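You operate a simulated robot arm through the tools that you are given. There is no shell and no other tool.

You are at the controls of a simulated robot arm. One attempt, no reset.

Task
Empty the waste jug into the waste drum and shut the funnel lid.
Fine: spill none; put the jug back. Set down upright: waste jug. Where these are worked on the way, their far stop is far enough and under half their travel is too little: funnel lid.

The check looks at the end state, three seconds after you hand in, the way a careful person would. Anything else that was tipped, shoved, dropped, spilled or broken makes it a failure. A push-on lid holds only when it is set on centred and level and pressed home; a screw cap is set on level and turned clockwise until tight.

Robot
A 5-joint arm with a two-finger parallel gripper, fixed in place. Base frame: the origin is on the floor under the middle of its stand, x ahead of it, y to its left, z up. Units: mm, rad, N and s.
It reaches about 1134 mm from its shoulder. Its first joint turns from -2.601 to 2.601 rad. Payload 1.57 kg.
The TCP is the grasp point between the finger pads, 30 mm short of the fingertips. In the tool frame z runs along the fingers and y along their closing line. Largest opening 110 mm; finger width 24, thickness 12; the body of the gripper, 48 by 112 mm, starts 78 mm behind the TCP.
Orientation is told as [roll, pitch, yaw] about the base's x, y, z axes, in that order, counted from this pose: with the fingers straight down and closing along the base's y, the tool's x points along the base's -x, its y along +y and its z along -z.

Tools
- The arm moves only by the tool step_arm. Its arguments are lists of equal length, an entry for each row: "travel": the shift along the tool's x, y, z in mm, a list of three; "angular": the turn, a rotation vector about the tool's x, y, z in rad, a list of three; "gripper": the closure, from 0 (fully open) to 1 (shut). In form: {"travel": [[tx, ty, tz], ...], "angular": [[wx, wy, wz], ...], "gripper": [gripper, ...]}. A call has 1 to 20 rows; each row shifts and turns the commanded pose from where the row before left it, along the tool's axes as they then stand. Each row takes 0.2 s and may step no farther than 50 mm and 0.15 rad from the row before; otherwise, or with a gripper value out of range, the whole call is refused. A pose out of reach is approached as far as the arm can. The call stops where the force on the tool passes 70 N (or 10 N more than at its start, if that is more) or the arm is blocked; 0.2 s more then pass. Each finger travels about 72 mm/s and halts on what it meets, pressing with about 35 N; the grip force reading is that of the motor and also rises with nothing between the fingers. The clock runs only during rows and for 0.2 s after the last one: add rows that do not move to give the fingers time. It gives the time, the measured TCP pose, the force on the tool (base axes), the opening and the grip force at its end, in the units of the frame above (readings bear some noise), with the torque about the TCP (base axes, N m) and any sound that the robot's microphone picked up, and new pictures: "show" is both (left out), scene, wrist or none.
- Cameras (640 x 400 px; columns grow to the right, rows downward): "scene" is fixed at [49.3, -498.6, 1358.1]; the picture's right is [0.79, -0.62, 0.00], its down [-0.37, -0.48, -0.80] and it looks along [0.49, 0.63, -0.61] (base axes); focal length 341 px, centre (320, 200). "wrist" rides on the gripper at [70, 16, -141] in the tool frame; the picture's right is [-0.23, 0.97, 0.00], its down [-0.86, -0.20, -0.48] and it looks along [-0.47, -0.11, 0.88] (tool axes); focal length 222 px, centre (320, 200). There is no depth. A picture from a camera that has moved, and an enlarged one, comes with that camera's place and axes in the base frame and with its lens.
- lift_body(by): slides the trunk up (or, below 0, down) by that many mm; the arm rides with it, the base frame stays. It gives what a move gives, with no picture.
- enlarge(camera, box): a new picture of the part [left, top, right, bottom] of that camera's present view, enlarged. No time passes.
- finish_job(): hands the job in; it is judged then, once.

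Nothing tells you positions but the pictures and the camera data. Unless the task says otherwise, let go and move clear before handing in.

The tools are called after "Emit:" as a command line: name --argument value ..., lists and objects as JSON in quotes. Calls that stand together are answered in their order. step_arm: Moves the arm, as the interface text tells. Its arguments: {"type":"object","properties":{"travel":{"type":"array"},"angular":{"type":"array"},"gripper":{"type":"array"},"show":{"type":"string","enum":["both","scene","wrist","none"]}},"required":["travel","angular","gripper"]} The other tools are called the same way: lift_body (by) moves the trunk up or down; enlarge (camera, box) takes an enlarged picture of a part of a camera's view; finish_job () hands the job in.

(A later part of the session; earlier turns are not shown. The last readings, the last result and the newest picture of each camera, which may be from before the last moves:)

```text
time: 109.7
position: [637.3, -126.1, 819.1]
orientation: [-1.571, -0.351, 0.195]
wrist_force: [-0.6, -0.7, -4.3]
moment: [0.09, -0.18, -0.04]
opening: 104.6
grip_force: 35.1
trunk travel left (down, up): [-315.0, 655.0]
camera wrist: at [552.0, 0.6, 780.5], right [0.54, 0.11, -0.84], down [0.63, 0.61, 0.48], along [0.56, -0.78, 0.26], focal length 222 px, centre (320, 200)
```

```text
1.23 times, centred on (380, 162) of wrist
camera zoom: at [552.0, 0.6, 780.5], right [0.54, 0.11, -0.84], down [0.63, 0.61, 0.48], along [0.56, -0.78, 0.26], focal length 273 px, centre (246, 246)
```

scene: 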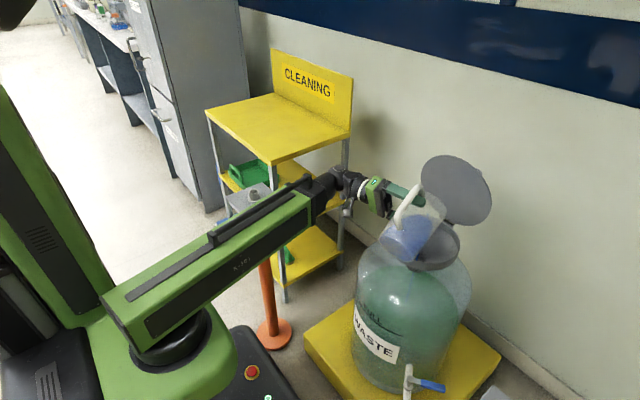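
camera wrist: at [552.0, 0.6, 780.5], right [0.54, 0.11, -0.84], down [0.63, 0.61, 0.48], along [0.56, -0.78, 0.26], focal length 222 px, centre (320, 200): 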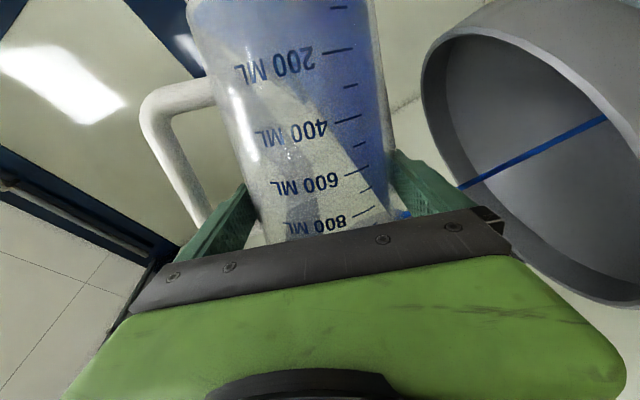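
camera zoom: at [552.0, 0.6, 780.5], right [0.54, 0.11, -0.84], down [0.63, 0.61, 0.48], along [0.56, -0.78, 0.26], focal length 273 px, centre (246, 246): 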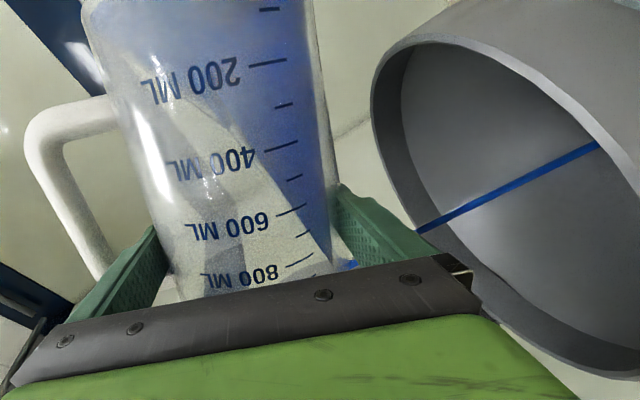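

A thin blue stream is running from the spout into the funnel. I'll continue slowly.

Emit:
step_arm --travel '[[0, 0, 0], [0, 0, 0], [0, 0, 0], [0, 0, 0], [0, 0, 0], [0, 0, 0], [0, 0, 0], [0, 0, 0], [0, 0, 0], [0, 0, 0], [0, 0, 0], [0, 0, 0], [0, 0, 0], [0, 0, 0], [0, 0, 0]]' --angular '[[0, 0, -0.01], [0, 0, -0.01], [0, 0, -0.01], [0, 0, -0.01], [0, 0, -0.01], [0, 0, -0.01], [0, 0, -0.01], [0, 0, -0.01], [0, 0, -0.01], [0, 0, -0.01], [0, 0, -0.01], [0, 0, -0.01], [0, 0, -0.01], [0, 0, -0.01], [0, 0, -0.01]]' --gripper '[0.5, 0.5, 0.5, 0.5, 0.5, 0.5, 0.5, 0.5, 0.5, 0.5, 0.5, 0.5, 0.5, 0.5, 0.5]'

Emit:
enlarge --camera "scene" --box '[360, 150, 480, 270]'

Emit:
enlarge --camera "wrist" --box '[160, 0, 640, 300]'

```text
time: 112.9
position: [637.5, -126.5, 820.8]
orientation: [-1.57, -0.202, 0.194]
wrist_force: [0.6, -0.4, -2.8]
moment: [0.08, -0.16, 0.02]
opening: 104.7
grip_force: 35.4
trunk travel left (down, up): [-315.0, 655.0]
camera wrist: at [546.5, -0.6, 789.9], right [0.41, 0.08, -0.91], down [0.69, 0.62, 0.37], along [0.6, -0.78, 0.2], focal length 222 px, centre (320, 200)
```

scene: 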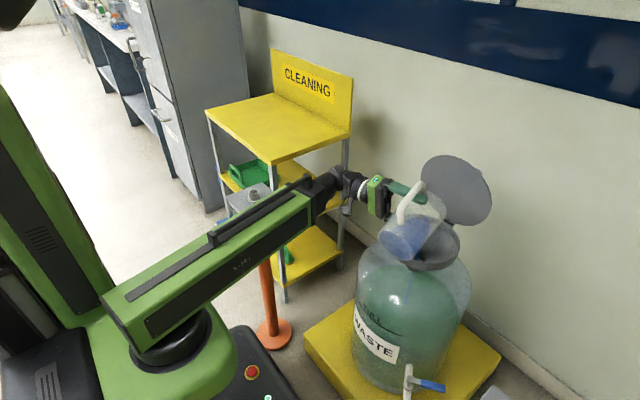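
wrist: 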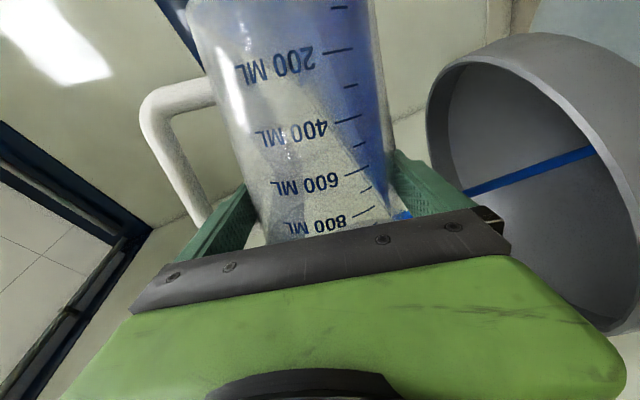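

```text
3.33 times, centred on (420, 210) of scene
camera zoom: at [49.3, -498.6, 1358.1], right [0.79, -0.62, 0.0], down [-0.37, -0.48, -0.8], along [0.49, 0.63, -0.61], focal length 1137 px, centre (-13, 167)
```

zoom: 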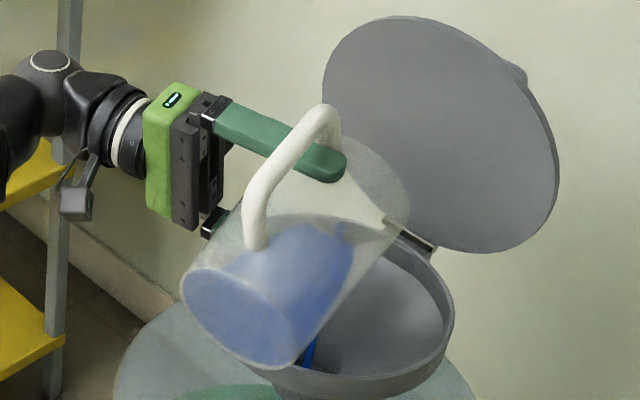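

```text
1.33 times, centred on (400, 150) of wrist
camera zoom: at [546.5, -0.6, 789.9], right [0.41, 0.08, -0.91], down [0.69, 0.62, 0.37], along [0.6, -0.78, 0.2], focal length 296 px, centre (213, 267)
```

zoom: 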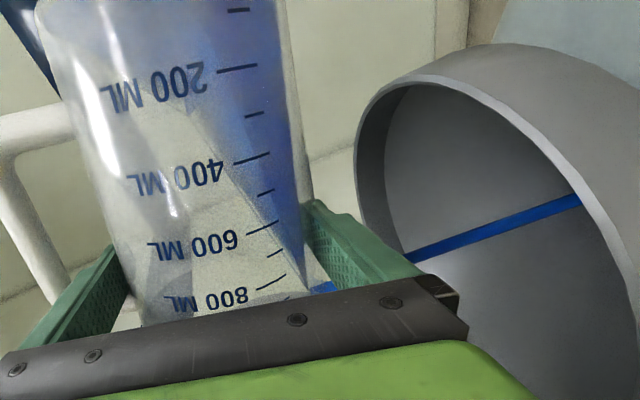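

About a third has poured, since the tool force dropped from 4.3 to 2.8 N, and the stream is going into the funnel. I'll keep going.

Emit:
step_arm --travel '[[0, 0, 0], [0, 0, 0], [0, 0, 0], [0, 0, 0], [0, 0, 0], [0, 0, 0], [0, 0, 0], [0, 0, 0], [0, 0, 0], [0, 0, 0], [0, 0, 0], [0, 0, 0], [0, 0, 0], [0, 0, 0], [0, 0, 0], [0, 0, 0], [0, 0, 0], [0, 0, 0]]' --angular '[[0, 0, -0.01], [0, 0, -0.01], [0, 0, -0.01], [0, 0, -0.01], [0, 0, -0.01], [0, 0, -0.01], [0, 0, -0.01], [0, 0, -0.01], [0, 0, -0.01], [0, 0, -0.01], [0, 0, -0.01], [0, 0, -0.01], [0, 0, -0.01], [0, 0, -0.01], [0, 0, -0.01], [0, 0, -0.01], [0, 0, -0.01], [0, 0, -0.01]]' --gripper '[0.5, 0.5, 0.5, 0.5, 0.5, 0.5, 0.5, 0.5, 0.5, 0.5, 0.5, 0.5, 0.5, 0.5, 0.5, 0.5, 0.5, 0.5]'

Emit:
enlarge --camera "scene" --box '[360, 150, 480, 270]'

Emit:
enlarge --camera "wrist" --box '[160, 0, 640, 300]'

```text
time: 116.7
position: [636.6, -124.7, 820.5]
orientation: [-1.572, -0.021, 0.194]
wrist_force: [-0.4, -0.4, -2.0]
moment: [0.05, -0.09, -0.03]
opening: 104.3
grip_force: 35.6
trunk travel left (down, up): [-315.0, 655.0]
camera wrist: at [542.0, -1.3, 802.0], right [0.24, 0.05, -0.97], down [0.74, 0.63, 0.22], along [0.62, -0.77, 0.12], focal length 222 px, centre (320, 200)
```

scene: 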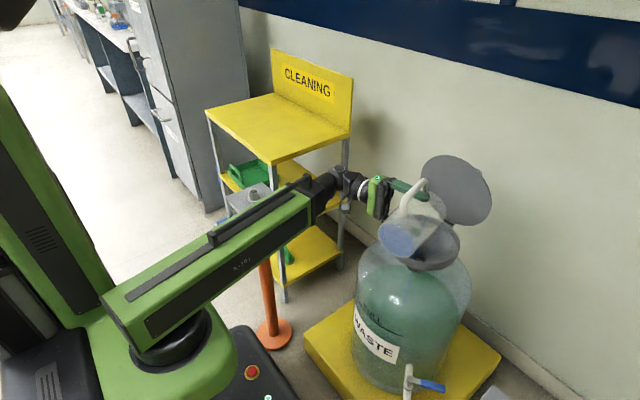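
wrist: 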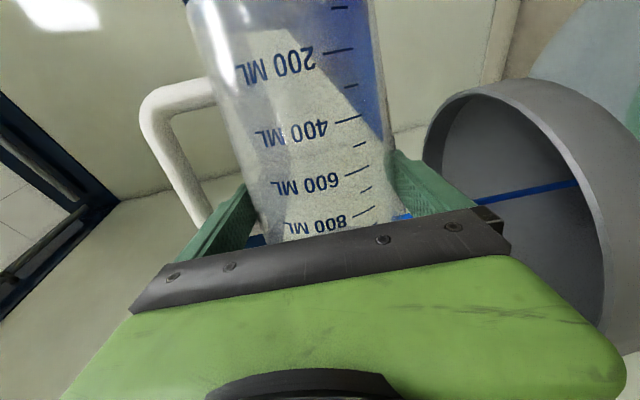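

```text
3.33 times, centred on (420, 210) of scene
camera zoom: at [49.3, -498.6, 1358.1], right [0.79, -0.62, 0.0], down [-0.37, -0.48, -0.8], along [0.49, 0.63, -0.61], focal length 1137 px, centre (-13, 167)
```

zoom: 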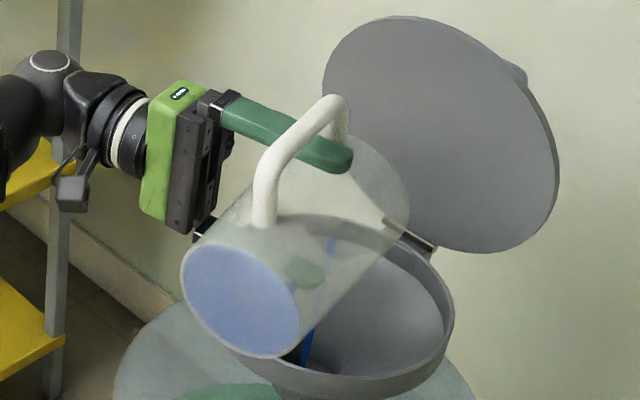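

```text
1.33 times, centred on (400, 150) of wrist
camera zoom: at [542.0, -1.3, 802.0], right [0.24, 0.05, -0.97], down [0.74, 0.63, 0.22], along [0.62, -0.77, 0.12], focal length 296 px, centre (213, 267)
```

zoom: 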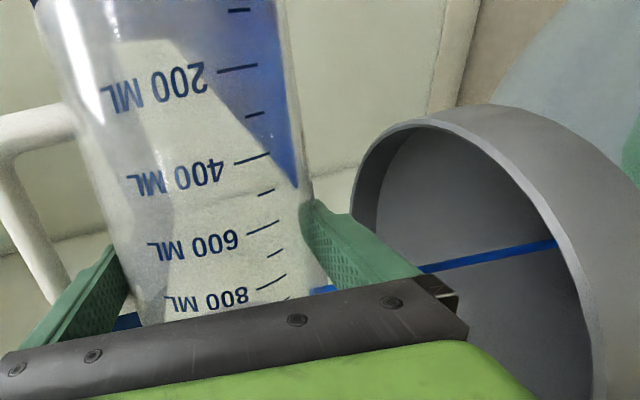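

Emit:
step_arm --travel '[[0, 0, 0], [0, 0, 0], [0, 0, 0], [0, 0, 0], [0, 0, 0], [0, 0, 0], [0, 0, 0], [0, 0, 0], [0, 0, 0], [0, 0, 0], [0, 0, 0], [0, 0, 0], [0, 0, 0], [0, 0, 0], [0, 0, 0], [0, 0, 0]]' --angular '[[0, 0, -0.01], [0, 0, -0.01], [0, 0, -0.01], [0, 0, -0.01], [0, 0, -0.0125], [0, 0, -0.0125], [0, 0, -0.0125], [0, 0, -0.0125], [0, 0, -0.0125], [0, 0, -0.0125], [0, 0, -0.0125], [0, 0, -0.0125], [0, 0, -0.0125], [0, 0, -0.0125], [0, 0, -0.0125], [0, 0, -0.0125]]' --gripper '[0.5, 0.5, 0.5, 0.5, 0.5, 0.5, 0.5, 0.5, 0.5, 0.5, 0.5, 0.5, 0.5, 0.5, 0.5, 0.5]'

Emit:
enlarge --camera "scene" --box '[360, 150, 480, 270]'

Emit:
enlarge --camera "wrist" --box '[160, 0, 640, 300]'

```text
time: 120.1
position: [637.0, -125.1, 819.5]
orientation: [-1.57, 0.169, 0.195]
wrist_force: [0.2, 0.0, -0.9]
moment: [0.02, -0.02, 0.0]
opening: 104.1
grip_force: 35.3
trunk travel left (down, up): [-315.0, 655.0]
camera wrist: at [539.9, -1.2, 815.5], right [0.06, 0.01, -1.0], down [0.77, 0.64, 0.05], along [0.64, -0.77, 0.03], focal length 222 px, centre (320, 200)
```

scene: 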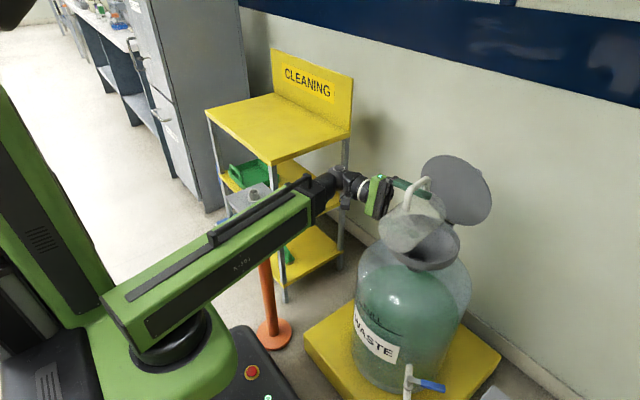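
wrist: 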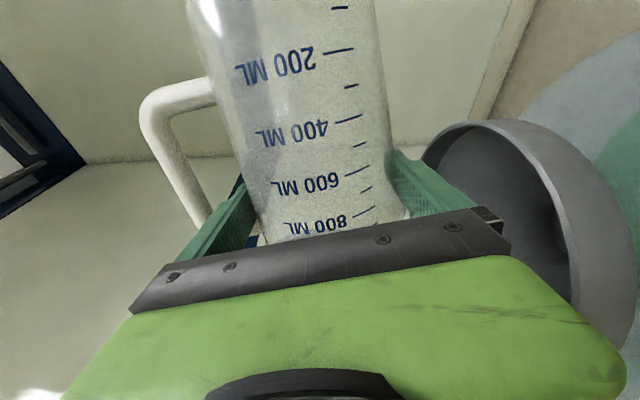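

```text
3.33 times, centred on (420, 210) of scene
camera zoom: at [49.3, -498.6, 1358.1], right [0.79, -0.62, 0.0], down [-0.37, -0.48, -0.8], along [0.49, 0.63, -0.61], focal length 1137 px, centre (-13, 167)
```

zoom: 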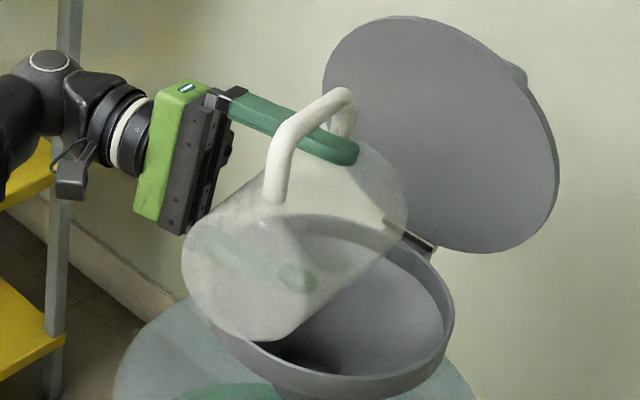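

```text
1.33 times, centred on (400, 150) of wrist
camera zoom: at [539.9, -1.2, 815.5], right [0.06, 0.01, -1.0], down [0.77, 0.64, 0.05], along [0.64, -0.77, 0.03], focal length 296 px, centre (213, 267)
```

zoom: 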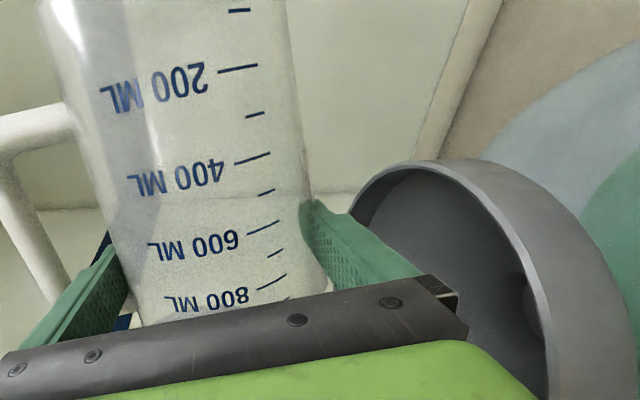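

The jug looks empty: the force is down to 0.9 N and no liquid is visible. I'll tilt a little further and hold for the last drops, then turn it back upright.

Emit:
step_arm --travel '[[0, 0, 0], [0, 0, 0], [0, 0, 0], [0, 0, 0], [0, 0, 0], [0, 0, 0], [0, 0, 0], [0, 0, 0], [0, 0, 0], [0, 0, 0], [0, 0, 0], [0, 0, 0], [0, 0, 0]]' --angular '[[0, 0, -0.02], [0, 0, -0.03], [0, 0, -0.03], [0, 0, -0.03], [0, 0, -0.02], [0, 0, 0], [0, 0, 0], [0, 0, 0], [0, 0, 0], [0, 0, 0], [0, 0, 0], [0, 0, 0], [0, 0, 0]]' --gripper '[0.5, 0.5, 0.5, 0.5, 0.5, 0.5, 0.5, 0.5, 0.5, 0.5, 0.5, 0.5, 0.5]'

Emit:
enlarge --camera "scene" --box '[350, 150, 500, 400]'

```text
time: 122.9
position: [637.8, -125.2, 819.7]
orientation: [-1.57, 0.298, 0.194]
wrist_force: [-0.3, -0.2, -0.9]
moment: [0.03, -0.08, 0.01]
opening: 104.1
grip_force: 34.9
trunk travel left (down, up): [-315.0, 655.0]
camera wrist: at [540.5, -1.1, 824.7], right [-0.07, -0.01, -1.0], down [0.77, 0.64, -0.06], along [0.64, -0.77, -0.03], focal length 222 px, centre (320, 200)
```

scene: 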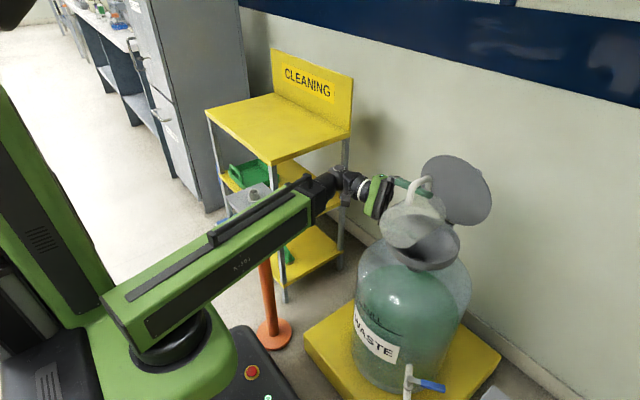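
wrist: 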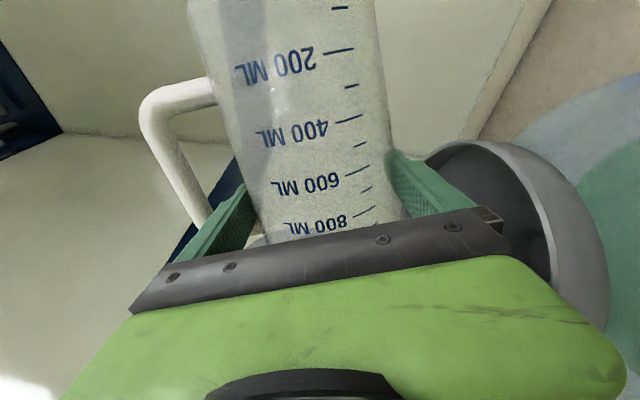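

```text
1.60 times, centred on (425, 275) of scene
camera zoom: at [49.3, -498.6, 1358.1], right [0.79, -0.62, 0.0], down [-0.37, -0.48, -0.8], along [0.49, 0.63, -0.61], focal length 546 px, centre (152, 80)
```

zoom: 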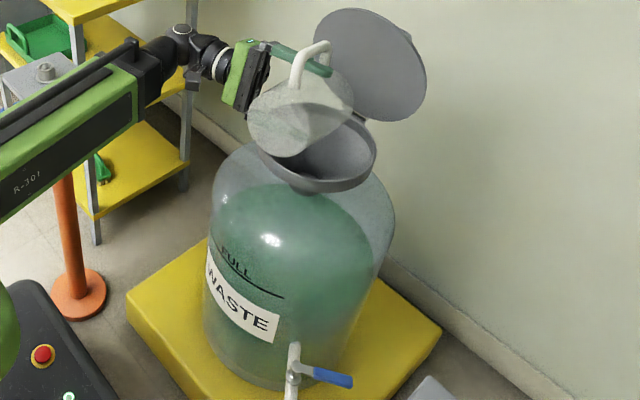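

The jug is empty and I see no spill. I'll raise, then roll the jug back upright.

Emit:
lift_body --by 50

Emit:
step_arm --travel '[[0, 0, 0], [0, 0, 0], [0, 0, 0], [0, 0, 0], [0, 0, 0], [0, 0, 0], [0, 0, 0], [0, 0, 0], [0, 0, 0], [0, 0, 0], [0, 0, 0], [0, 0, 0], [0, 0, 0], [0, 0, 0], [0, 0, 0], [0, 0, 0], [0, 0, 0], [0, 0, 0], [0, 0, 0], [0, 0, 0]]' --angular '[[0, 0, 0.05], [0, 0, 0.1], [0, 0, 0.1], [0, 0, 0.1], [0, 0, 0.1], [0, 0, 0.1], [0, 0, 0.1], [0, 0, 0.1], [0, 0, 0.1], [0, 0, 0.1], [0, 0, 0.1], [0, 0, 0.1], [0, 0, 0.1], [0, 0, 0.1], [0, 0, 0.1], [0, 0, 0.1], [0, 0, 0.1], [0, 0, 0.1], [0, 0, 0.08], [0, 0, 0.04]]' --gripper '[0.5, 0.5, 0.5, 0.5, 0.5, 0.5, 0.5, 0.5, 0.5, 0.5, 0.5, 0.5, 0.5, 0.5, 0.5, 0.5, 0.5, 0.5, 0.5, 0.5]'

Emit:
lift_body --by 90

Emit:
enlarge --camera "scene" --box '[330, 80, 510, 260]'

```text
time: 123.8
position: [637.8, -125.1, 870.5]
orientation: [-1.57, 0.299, 0.193]
wrist_force: [-0.1, 0.6, -1.3]
moment: [0.02, -0.02, 0.0]
opening: 104.1
grip_force: 34.8
trunk travel left (down, up): [-365.0, 605.0]
```

```text
time: 128.0
position: [638.0, -124.9, 869.6]
orientation: [1.502, -1.569, -2.88]
wrist_force: [-0.3, -0.1, -1.0]
moment: [0.06, -0.03, -0.03]
opening: 104.0
grip_force: 35.0
trunk travel left (down, up): [-365.0, 605.0]
camera wrist: at [626.7, 15.9, 800.1], right [0.96, 0.19, 0.23], down [-0.29, 0.43, 0.85], along [0.06, -0.88, 0.47], focal length 222 px, centre (320, 200)
```

scene: 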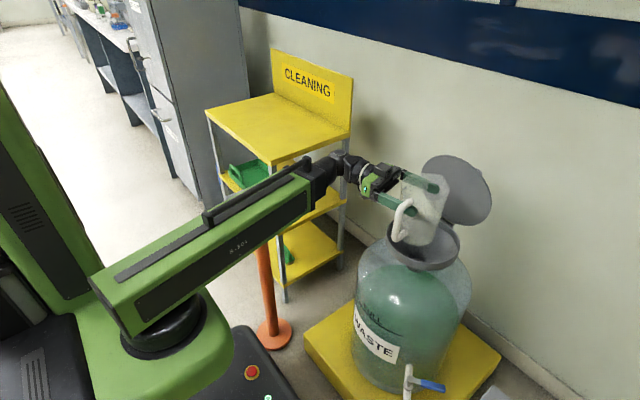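
wrist: 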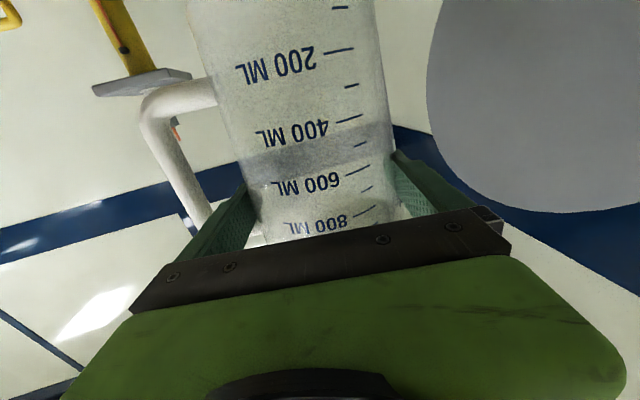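

```text
time: 129.3
position: [637.3, -124.9, 960.6]
orientation: [1.256, -1.57, -2.632]
wrist_force: [0.4, 0.5, 0.0]
moment: [-0.01, -0.04, 0.0]
opening: 103.9
grip_force: 35.5
trunk travel left (down, up): [-455.0, 515.0]
```

```text
2.22 times, centred on (420, 170) of scene
camera zoom: at [49.3, -498.6, 1358.1], right [0.79, -0.62, 0.0], down [-0.37, -0.48, -0.8], along [0.49, 0.63, -0.61], focal length 758 px, centre (98, 267)
```

zoom: 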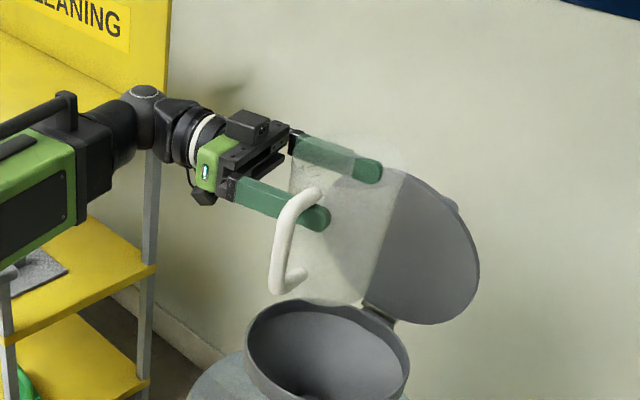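

The jug is upright and empty. I'll retrace the path back to the cart.

Emit:
step_arm --travel '[[0, 3.73, -4.65], [0, 6.35, -7.65], [0, 9.84, -11.2], [0, 13.04, -13.66], [0, 11.72, -18.18], [0, 12.54, -17.63], [0, 13.33, -17.03], [0, 12.6, -18.09], [0, 13.42, -17.49], [0, 14.21, -16.86], [0, 13.49, -17.99], [0, 14.3, -17.36], [0, 15.09, -16.68], [0, 22.28, -16.62], [0, 23.03, -15.59], [0, 23.72, -14.51]]' --angular '[[-0.01653, 0, 0], [-0.02755, 0, 0], [-0.04133, 0, 0], [-0.05235, 0, 0], [-0.04592, 0, 0], [-0.04592, 0, 0], [-0.04592, 0, 0], [-0.04592, 0, 0], [-0.04592, 0, 0], [-0.04592, 0, 0], [-0.04592, 0, 0], [-0.04592, 0, 0], [-0.04592, 0, 0], [-0.04592, 0, 0], [-0.04592, 0, 0], [-0.04592, 0, 0]]' --gripper '[0.5, 0.5, 0.5, 0.5, 0.5, 0.5, 0.5, 0.5, 0.5, 0.5, 0.5, 0.5, 0.5, 0.5, 0.5, 0.5]' --show "scene"

```text
time: 132.7
position: [703.5, 198.8, 961.3]
orientation: [2.863, -1.571, 2.732]
wrist_force: [-0.3, 0.5, -0.7]
moment: [0.0, -0.04, 0.03]
opening: 104.4
grip_force: 34.9
trunk travel left (down, up): [-455.0, 515.0]
```

scene: 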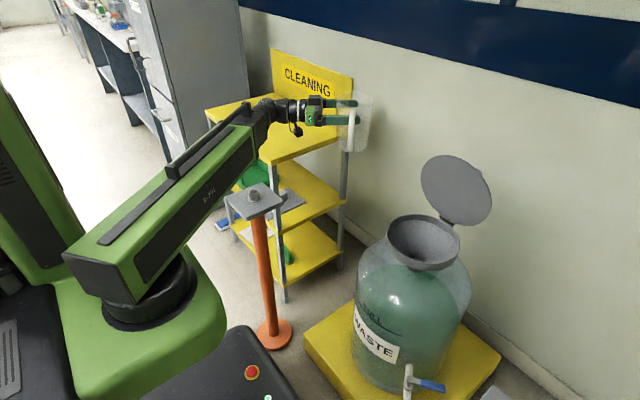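

Emit:
step_arm --travel '[[0, 23.45, -16.67], [0, 24.19, -15.58], [0, 24.88, -14.45], [0, 24.46, -16.67], [0, 25.2, -15.53], [0, 25.89, -14.36], [0, 25.43, -16.69], [0, 26.18, -15.5], [0, 26.86, -14.29], [0, 26.55, -16.62], [0, 27.28, -15.38], [0, 27.96, -14.11], [0, 21.63, -12.74], [0, 22.07, -11.96], [0, 20.74, -10.29], [0, 14.05, -6.41], [0, 7.1, -3.05], [0, 0, 0]]' --angular '[[-0.04592, 0, 0], [-0.04592, 0, 0], [-0.04592, 0, 0], [-0.04592, 0, 0], [-0.04592, 0, 0], [-0.04592, 0, 0], [-0.04592, 0, 0], [-0.04592, 0, 0], [-0.04592, 0, 0], [-0.04592, 0, 0], [-0.04592, 0, 0], [-0.04592, 0, 0], [-0.03582, 0, 0], [-0.03582, 0, 0], [-0.03306, 0, 0], [-0.02204, 0, 0], [-0.01102, 0, 0], [0, 0, 0]]' --gripper '[0.5, 0.5, 0.5, 0.5, 0.5, 0.5, 0.5, 0.5, 0.5, 0.5, 0.5, 0.5, 0.5, 0.5, 0.5, 0.5, 0.5, 0.5]'

Emit:
enlarge --camera "scene" --box '[200, 40, 320, 130]'

```text
time: 136.5
position: [624.3, 640.0, 960.1]
orientation: [3.016, -1.569, -3.018]
wrist_force: [0.1, 0.3, -1.2]
moment: [0.0, 0.02, -0.03]
opening: 104.1
grip_force: 35.2
trunk travel left (down, up): [-455.0, 515.0]
camera wrist: at [484.2, 656.7, 890.1], right [0.0, 0.97, 0.23], down [-0.48, -0.2, 0.85], along [0.88, -0.11, 0.47], focal length 222 px, centre (320, 200)
```

scene: 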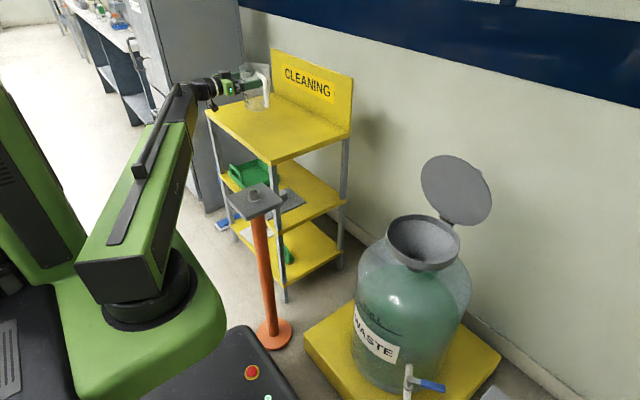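
wrist: 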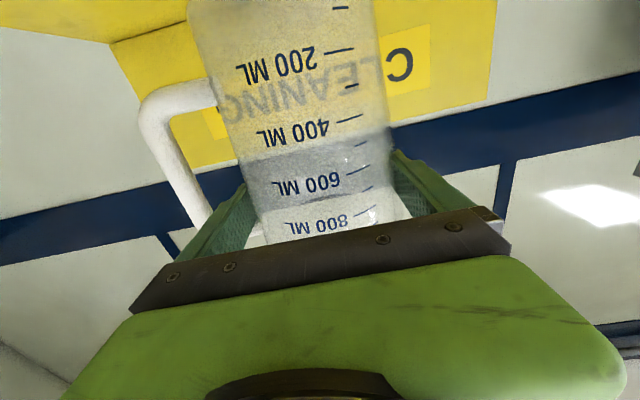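

```text
4.44 times, centred on (260, 85) of scene
camera zoom: at [49.3, -498.6, 1358.1], right [0.79, -0.62, 0.0], down [-0.37, -0.48, -0.8], along [0.49, 0.63, -0.61], focal length 1516 px, centre (587, 711)
```

zoom: 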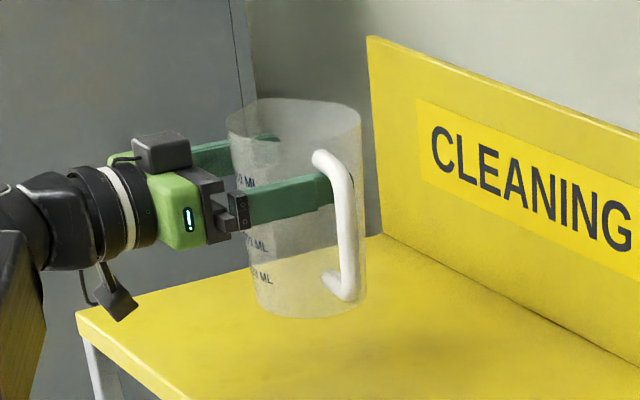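

Back above the original spot. I'll lower toward the tabletop in small steps, watching for contact.

Emit:
step_arm --travel '[[0, 0.5, 2], [0, 0, 0]]' --angular '[[0, 0, 0], [0, 0, 0]]' --gripper '[0.5, 0.5]' --show "none"

Emit:
lift_body --by -54

Emit:
lift_body --by -5

Emit:
enlarge --camera "scene" --box '[210, 50, 330, 140]'

Emit:
enlarge --camera "wrist" --box '[160, 0, 480, 240]'

```text
time: 137.1
position: [627.4, 641.4, 960.4]
orientation: [3.033, -1.568, -3.032]
wrist_force: [-0.7, 0.0, -1.5]
moment: [0.06, 0.03, -0.01]
opening: 104.0
grip_force: 34.4
trunk travel left (down, up): [-455.0, 515.0]
```

```text
time: 138.0
position: [628.3, 639.8, 906.9]
orientation: [3.023, -1.57, -3.02]
wrist_force: [0.0, -0.3, -1.3]
moment: [0.0, 0.0, 0.01]
opening: 103.9
grip_force: 35.0
trunk travel left (down, up): [-401.0, 569.0]
```

```text
time: 138.6
position: [627.4, 641.4, 902.3]
orientation: [3.036, -1.569, -3.037]
wrist_force: [-0.5, -0.2, -1.0]
moment: [0.04, 0.03, -0.01]
opening: 104.0
grip_force: 34.7
trunk travel left (down, up): [-396.0, 574.0]
```

```text
4.44 times, centred on (270, 95) of scene
camera zoom: at [49.3, -498.6, 1358.1], right [0.79, -0.62, 0.0], down [-0.37, -0.48, -0.8], along [0.49, 0.63, -0.61], focal length 1516 px, centre (542, 667)
```

zoom: 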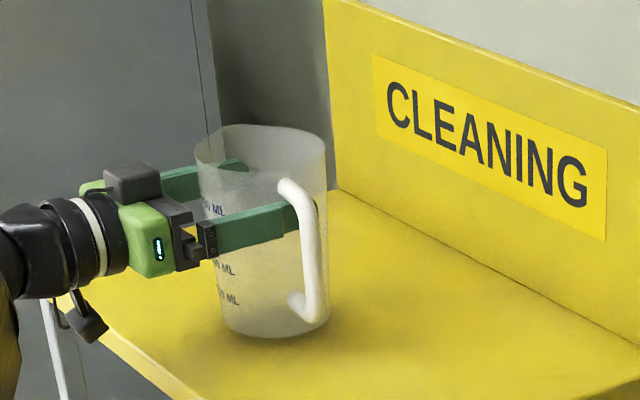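

```text
1.67 times, centred on (320, 120) of wrist
camera zoom: at [486.4, 656.6, 831.2], right [0.0, 0.97, 0.23], down [-0.48, -0.2, 0.85], along [0.88, -0.11, 0.47], focal length 370 px, centre (320, 333)
```

zoom: 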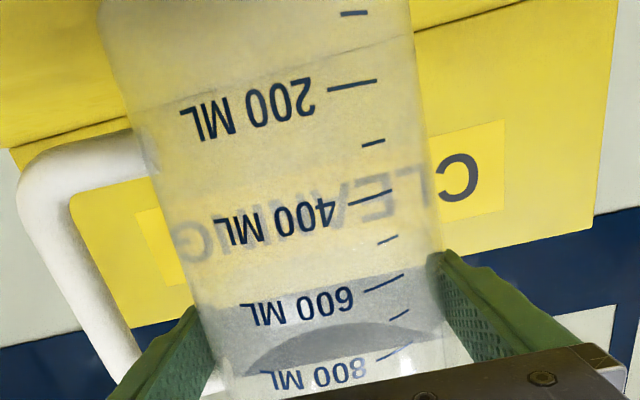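

Emit:
lift_body --by -4

Emit:
lift_body --by -3

Emit:
lift_body --by -2

```text
time: 139.1
position: [627.8, 640.4, 897.3]
orientation: [3.049, -1.569, -3.048]
wrist_force: [-0.2, 1.0, -1.0]
moment: [0.05, 0.02, -0.01]
opening: 103.9
grip_force: 35.5
trunk travel left (down, up): [-392.0, 578.0]
```

```text
time: 139.6
position: [627.7, 640.0, 893.7]
orientation: [3.04, -1.569, -3.041]
wrist_force: [-0.2, -0.1, -1.6]
moment: [0.04, 0.0, -0.01]
opening: 104.0
grip_force: 34.9
trunk travel left (down, up): [-389.0, 581.0]
```

```text
time: 140.1
position: [627.7, 642.3, 892.9]
orientation: [-3.101, -1.568, 3.1]
wrist_force: [0.2, 0.2, 2.0]
moment: [-0.06, -0.08, 0.04]
opening: 104.1
grip_force: 34.8
trunk travel left (down, up): [-387.0, 583.0]
```

Contact: the force turned positive at TCP z≈893. I'll settle 1 mm more and open the fingers.

Emit:
lift_body --by -1

Emit:
step_arm --travel '[[0, 0, 0], [0, 0, 0], [0, 0, 0], [0, 0, 0]]' --angular '[[0, 0, 0], [0, 0, 0], [0, 0, 0], [0, 0, 0]]' --gripper '[0.04, 0.02, 0, 0]'

Emit:
enlarge --camera "scene" --box '[210, 50, 330, 140]'

Emit:
enlarge --camera "wrist" --box '[160, 0, 480, 240]'

```text
time: 140.7
position: [627.3, 641.0, 893.3]
orientation: [-3.053, -1.568, 3.053]
wrist_force: [2.2, 3.3, 11.6]
moment: [-0.16, -0.4, 0.16]
opening: 103.8
grip_force: 35.1
trunk travel left (down, up): [-386.0, 584.0]
```

```text
time: 141.7
position: [625.6, 640.8, 891.5]
orientation: [3.019, -1.568, -3.02]
wrist_force: [-0.2, 0.5, 0.1]
moment: [0.0, -0.01, 0.02]
opening: 109.9
grip_force: 0.1
trunk travel left (down, up): [-386.0, 584.0]
camera wrist: at [486.3, 656.6, 821.2], right [0.0, 0.97, 0.23], down [-0.48, -0.2, 0.85], along [0.88, -0.11, 0.47], focal length 222 px, centre (320, 200)
```

scene: 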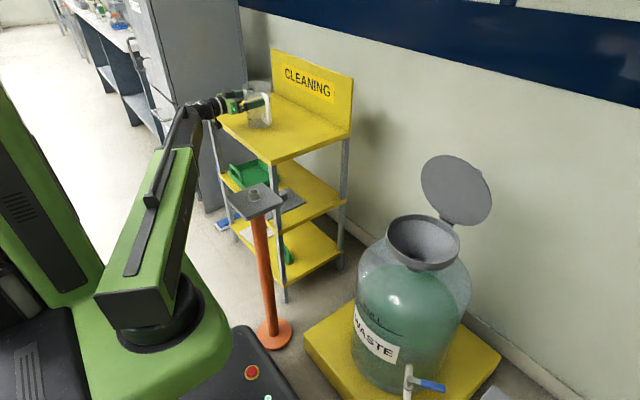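
wrist: 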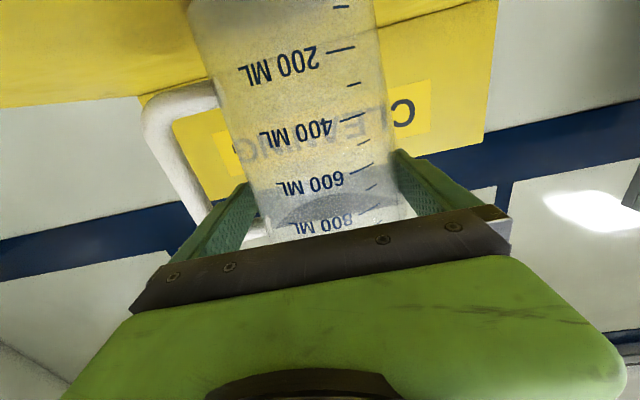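

```text
4.44 times, centred on (270, 95) of scene
camera zoom: at [49.3, -498.6, 1358.1], right [0.79, -0.62, 0.0], down [-0.37, -0.48, -0.8], along [0.49, 0.63, -0.61], focal length 1516 px, centre (542, 667)
```

zoom: 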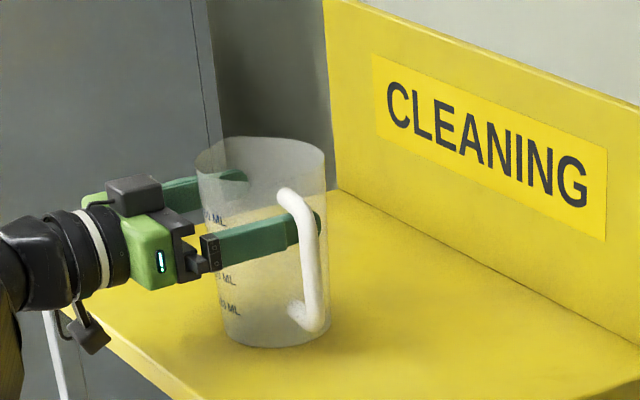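

```text
1.67 times, centred on (320, 120) of wrist
camera zoom: at [486.3, 656.6, 821.2], right [0.0, 0.97, 0.23], down [-0.48, -0.2, 0.85], along [0.88, -0.11, 0.47], focal length 370 px, centre (320, 333)
```

zoom: 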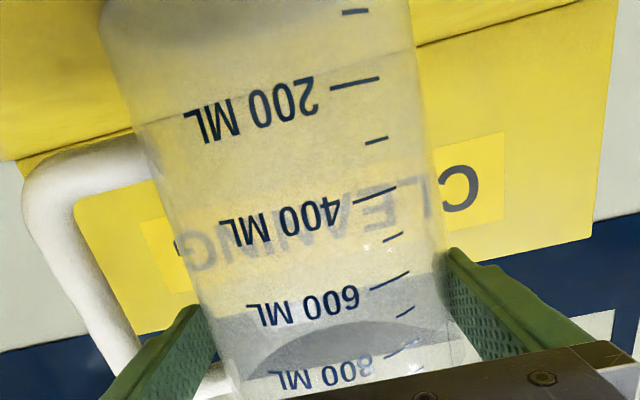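

The jug is standing on the cart and free. I'll lower the fingers to the narrower part of the jug, as on the approach, and back straight out.

Emit:
lift_body --by -20

Emit:
lift_body --by -19

Emit:
enlarge --camera "wrist" --box '[160, 0, 480, 240]'

Emit:
enlarge --camera "scene" --box '[210, 50, 330, 140]'

```text
time: 142.3
position: [627.5, 641.1, 872.1]
orientation: [2.989, -1.568, -2.989]
wrist_force: [0.0, 0.0, 0.2]
moment: [-0.01, 0.0, 0.02]
opening: 110.1
grip_force: 0.0
trunk travel left (down, up): [-366.0, 604.0]
```

```text
time: 143.0
position: [628.1, 641.5, 852.9]
orientation: [3.028, -1.569, -3.026]
wrist_force: [-0.4, -0.5, -0.2]
moment: [-0.03, 0.0, -0.02]
opening: 110.0
grip_force: 0.0
trunk travel left (down, up): [-347.0, 623.0]
```

```text
1.67 times, centred on (320, 120) of wrist
camera zoom: at [486.3, 656.6, 782.3], right [0.0, 0.97, 0.23], down [-0.48, -0.2, 0.85], along [0.88, -0.11, 0.47], focal length 370 px, centre (320, 333)
```

zoom: 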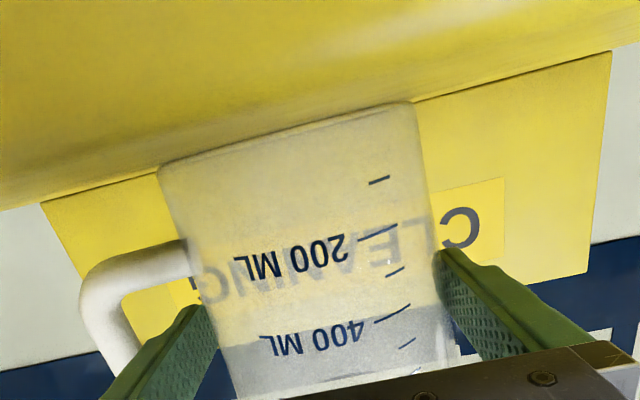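

```text
4.44 times, centred on (270, 95) of scene
camera zoom: at [49.3, -498.6, 1358.1], right [0.79, -0.62, 0.0], down [-0.37, -0.48, -0.8], along [0.49, 0.63, -0.61], focal length 1516 px, centre (542, 667)
```

zoom: 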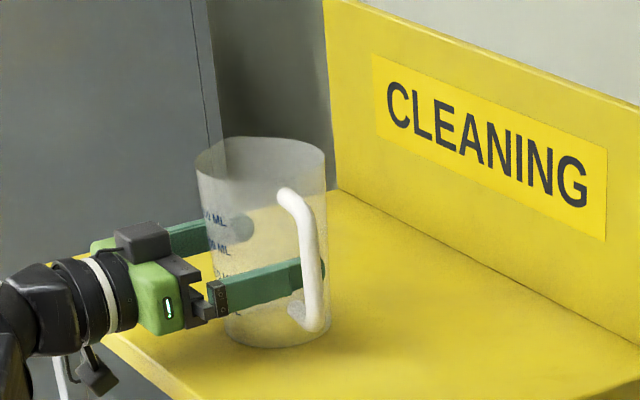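

Emit:
step_arm --travel '[[0, 0, -5], [0, 0, -10], [0, 0, -10]]' --angular '[[0, 0, 0], [0, 0, 0], [0, 0, 0]]' --gripper '[0, 0, 0]' --show "none"

Emit:
enlarge --camera "wrist" --box '[200, 60, 440, 240]'

Emit:
enlarge --camera "scene" --box '[210, 50, 330, 140]'

```text
time: 143.8
position: [602.0, 642.7, 853.1]
orientation: [3.051, -1.567, -3.049]
wrist_force: [-0.1, -0.6, 0.4]
moment: [-0.02, -0.01, -0.01]
opening: 110.0
grip_force: 0.0
trunk travel left (down, up): [-347.0, 623.0]
```

```text
2.22 times, centred on (320, 150) of wrist
camera zoom: at [461.4, 657.1, 782.4], right [0.0, 0.97, 0.23], down [-0.48, -0.2, 0.85], along [0.88, -0.11, 0.47], focal length 494 px, centre (320, 311)
```

zoom: 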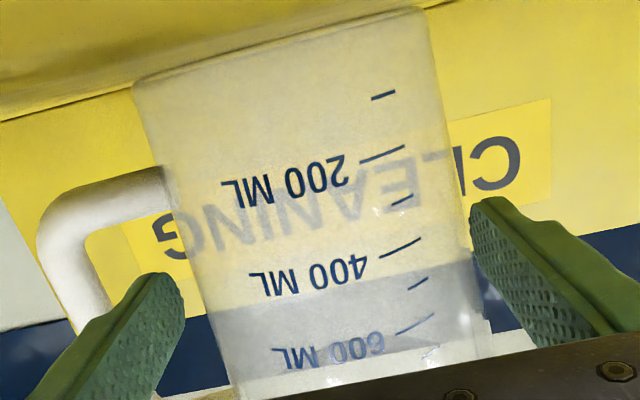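

```text
4.44 times, centred on (270, 95) of scene
camera zoom: at [49.3, -498.6, 1358.1], right [0.79, -0.62, 0.0], down [-0.37, -0.48, -0.8], along [0.49, 0.63, -0.61], focal length 1516 px, centre (542, 667)
```

zoom: 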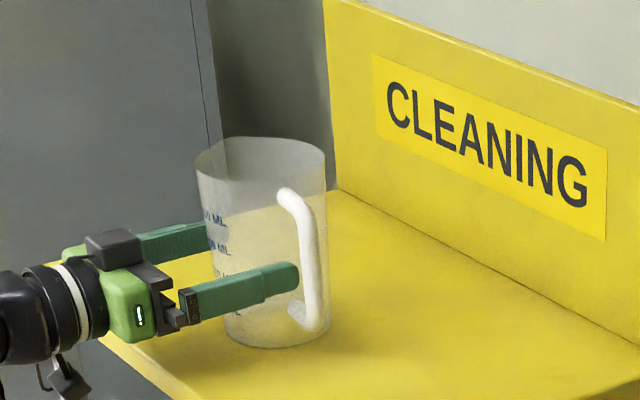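

Emit:
step_arm --travel '[[0, 1.3, -4], [0, 0, -10], [0, 0, -20], [0, 0, -30], [0, 0, -40], [0, 0, -40], [0, 0, -40]]' --angular '[[0, 0, 0], [0, 0, 0], [0, 0, 0], [0, 0, 0], [0, 0, 0], [0, 0, 0], [0, 0, 0]]' --gripper '[0, 0, 0, 0, 0, 0, 0]'

Emit:
enlarge --camera "scene" --box '[200, 60, 360, 160]'

```text
time: 145.4
position: [418.3, 640.5, 852.3]
orientation: [0.779, -1.57, -0.783]
wrist_force: [0.1, -0.1, -1.1]
moment: [0.02, -0.01, 0.02]
opening: 110.1
grip_force: 0.1
trunk travel left (down, up): [-347.0, 623.0]
camera wrist: at [277.4, 656.6, 782.0], right [0.0, 0.97, 0.23], down [-0.48, -0.2, 0.86], along [0.88, -0.11, 0.47], focal length 222 px, centre (320, 200)
```

scene: 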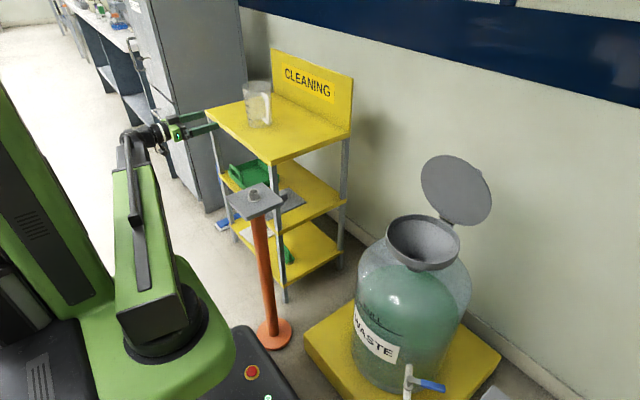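
wrist: 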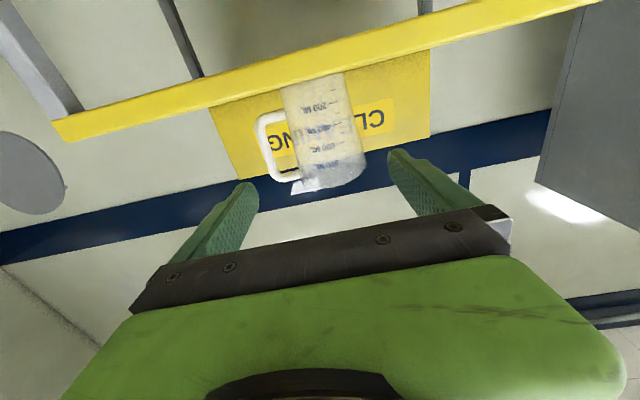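

```text
4.00 times, centred on (280, 110) of scene
camera zoom: at [49.3, -498.6, 1358.1], right [0.79, -0.62, 0.0], down [-0.37, -0.48, -0.8], along [0.49, 0.63, -0.61], focal length 1364 px, centre (480, 560)
```

zoom: 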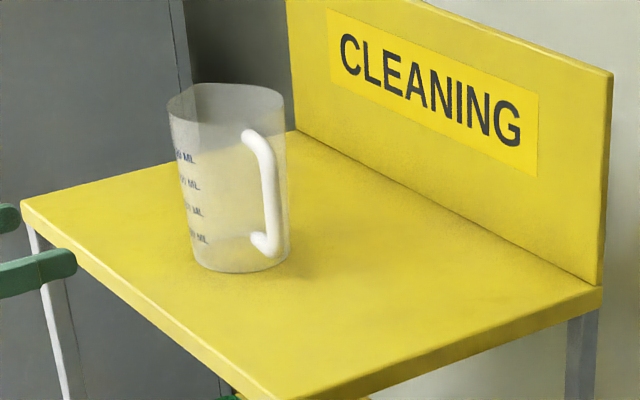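

The jug is back in its original place, upright and empty. Now I'll raise, turn the fingers down again, and go close the lid.

Emit:
lift_body --by 300

Emit:
lift_body --by 158

Emit:
step_arm --travel '[[0, 0, 0], [0, 0, 0], [0, 0, 0], [0, 0, 0], [0, 0, 0], [0, 0, 0], [0, 0, 0], [0, 0, 0], [0, 0, 0], [0, 0, 0], [0, 0, 0]]' --angular '[[0, 0.1428, 0], [0, 0.1428, 0], [0, 0.1428, 0], [0, 0.1428, 0], [0, 0.1428, 0], [0, 0.1428, 0], [0, 0.1428, 0], [0, 0.1428, 0], [0, 0.1428, 0], [0, 0.1428, 0], [0, 0.1428, 0]]' --gripper '[0, 0, 0, 0, 0, 0, 0, 0, 0, 0, 0]' --show "none"

Emit:
step_arm --travel '[[0, 0, 0], [0, 0, 0], [0, 0, 0], [0, 0, 0], [0, 0, 0], [0, 0, 0], [0, 0, 0], [0, 0, 0], [0, 0, 0], [0, 0, 0], [0, 0, 0]]' --angular '[[0, 0, 0.1433], [0, 0, 0.1433], [0, 0, 0.1433], [0, 0, 0.1433], [0, 0, 0.1433], [0, 0, 0.1433], [0, 0, 0.1433], [0, 0, 0.1433], [0, 0, 0.1433], [0, 0, 0.1433], [0, 0, 0.1433]]' --gripper '[0, 0, 0, 0, 0, 0, 0, 0, 0, 0, 0]'

```text
time: 148.4
position: [418.4, 640.4, 1151.1]
orientation: [1.564, -1.57, -1.564]
wrist_force: [-0.2, -0.2, 0.1]
moment: [0.01, -0.01, 0.0]
opening: 110.0
grip_force: 0.0
trunk travel left (down, up): [-647.0, 323.0]
```

```text
time: 150.2
position: [419.2, 640.7, 1309.4]
orientation: [1.581, -1.571, -1.58]
wrist_force: [0.6, -0.8, 0.2]
moment: [0.01, 0.01, -0.02]
opening: 110.0
grip_force: 0.1
trunk travel left (down, up): [-805.0, 165.0]
```

```text
time: 152.6
position: [418.9, 641.8, 1072.1]
orientation: [-0.002, 0.001, 0.001]
wrist_force: [1.1, -0.6, -0.2]
moment: [0.02, 0.01, 0.02]
opening: 110.3
grip_force: 0.0
out of reach, approached as far as the arm can: row 1, 2, 3, 4, 5, 6, 7, 8, 9, 10
trunk travel left (down, up): [-805.0, 165.0]
```

```text
time: 155.0
position: [419.0, 640.7, 1071.5]
orientation: [0.001, 0.0, -1.578]
wrist_force: [-0.8, 0.3, 0.6]
moment: [-0.03, 0.02, -0.02]
opening: 109.9
grip_force: 0.0
trunk travel left (down, up): [-805.0, 165.0]
camera wrist: at [435.8, 710.3, 1213.2], right [0.97, -0.23, 0.0], down [-0.21, -0.85, 0.48], along [-0.11, -0.47, -0.88], focal length 222 px, centre (320, 200)
```

scene: 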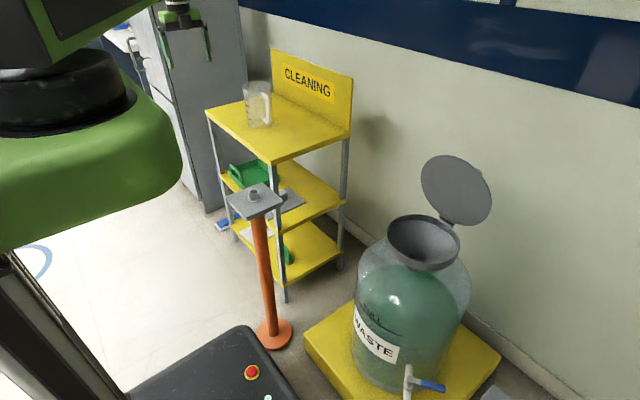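
wrist: 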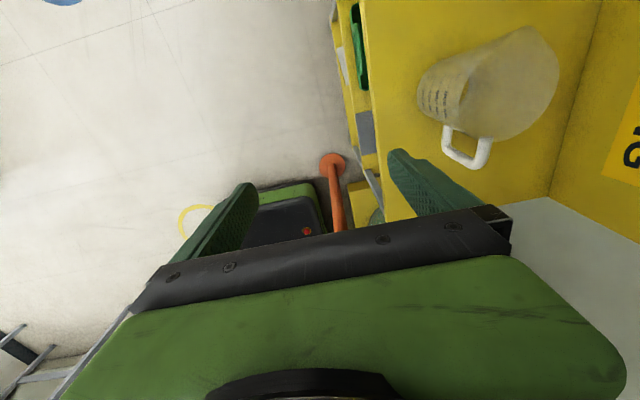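

Emit:
step_arm --travel '[[-42.7, 23.3, 0], [-42.7, 23.3, 0], [-42.7, 23.3, 0], [-42.7, 23.3, 0], [-42.7, 23.3, 0], [-42.7, 23.3, 0], [-42.7, 23.3, 0], [-42.7, 23.3, 0], [-42.7, 23.3, 0], [-42.7, 23.3, 0], [-42.7, 23.3, 0], [-42.7, 23.3, 0], [-42.7, 23.3, 0], [-42.7, 23.3, 0], [-42.7, 23.3, 0], [-42.7, 23.3, 0], [-42.7, 23.3, 0], [-42.7, 23.3, 0], [0, 0, 0]]' --angular '[[0, 0, 0], [0, 0, 0], [0, 0, 0], [0, 0, 0], [0, 0, 0], [0, 0, 0], [0, 0, 0], [0, 0, 0], [0, 0, 0], [0, 0, 0], [0, 0, 0], [0, 0, 0], [0, 0, 0], [0, 0, 0], [0, 0, 0], [0, 0, 0], [0, 0, 0], [0, 0, 0], [0, 0, 0]]' --gripper '[0, 0, 0, 0, 0, 0, 0, 0, 0, 0, 0, 0, 0, 0, 0, 0.3, 0.5, 0.68, 0.68]'

Emit:
enlarge --camera "wrist" --box '[140, 20, 460, 240]'

```text
time: 159.0
position: [832.3, -130.8, 1073.0]
orientation: [0.0, 0.0, -1.578]
wrist_force: [0.3, -0.1, -0.8]
moment: [-0.03, 0.01, -0.01]
opening: 35.0
grip_force: 0.0
out of reach, approached as far as the arm can: row 2, 5, 7, 13, 17
trunk travel left (down, up): [-805.0, 165.0]
camera wrist: at [849.7, -60.6, 1213.3], right [0.97, -0.23, 0.0], down [-0.2, -0.85, 0.48], along [-0.11, -0.47, -0.88], focal length 222 px, centre (320, 200)
```

scene: 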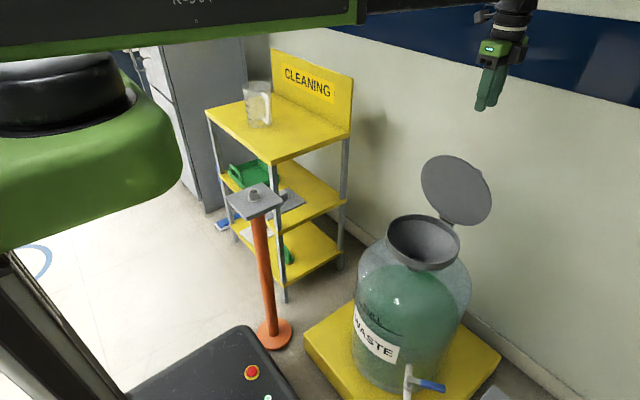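
wrist: 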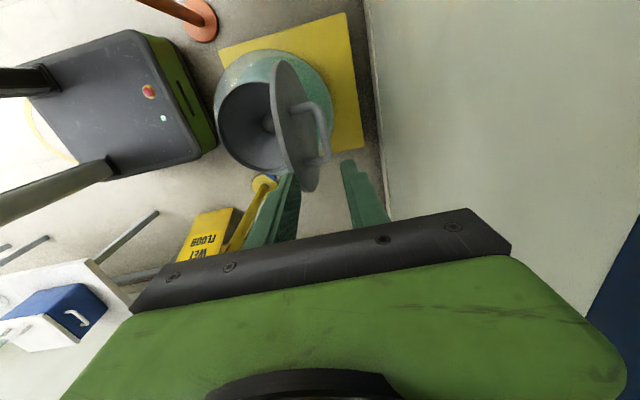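

```text
1.82 times, centred on (300, 130) of wrist
camera zoom: at [849.7, -60.6, 1213.3], right [0.97, -0.23, 0.0], down [-0.2, -0.85, 0.48], along [-0.11, -0.47, -0.88], focal length 404 px, centre (356, 327)
```

zoom: 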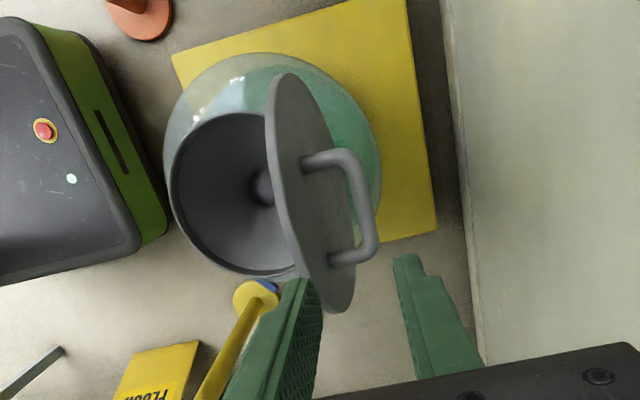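

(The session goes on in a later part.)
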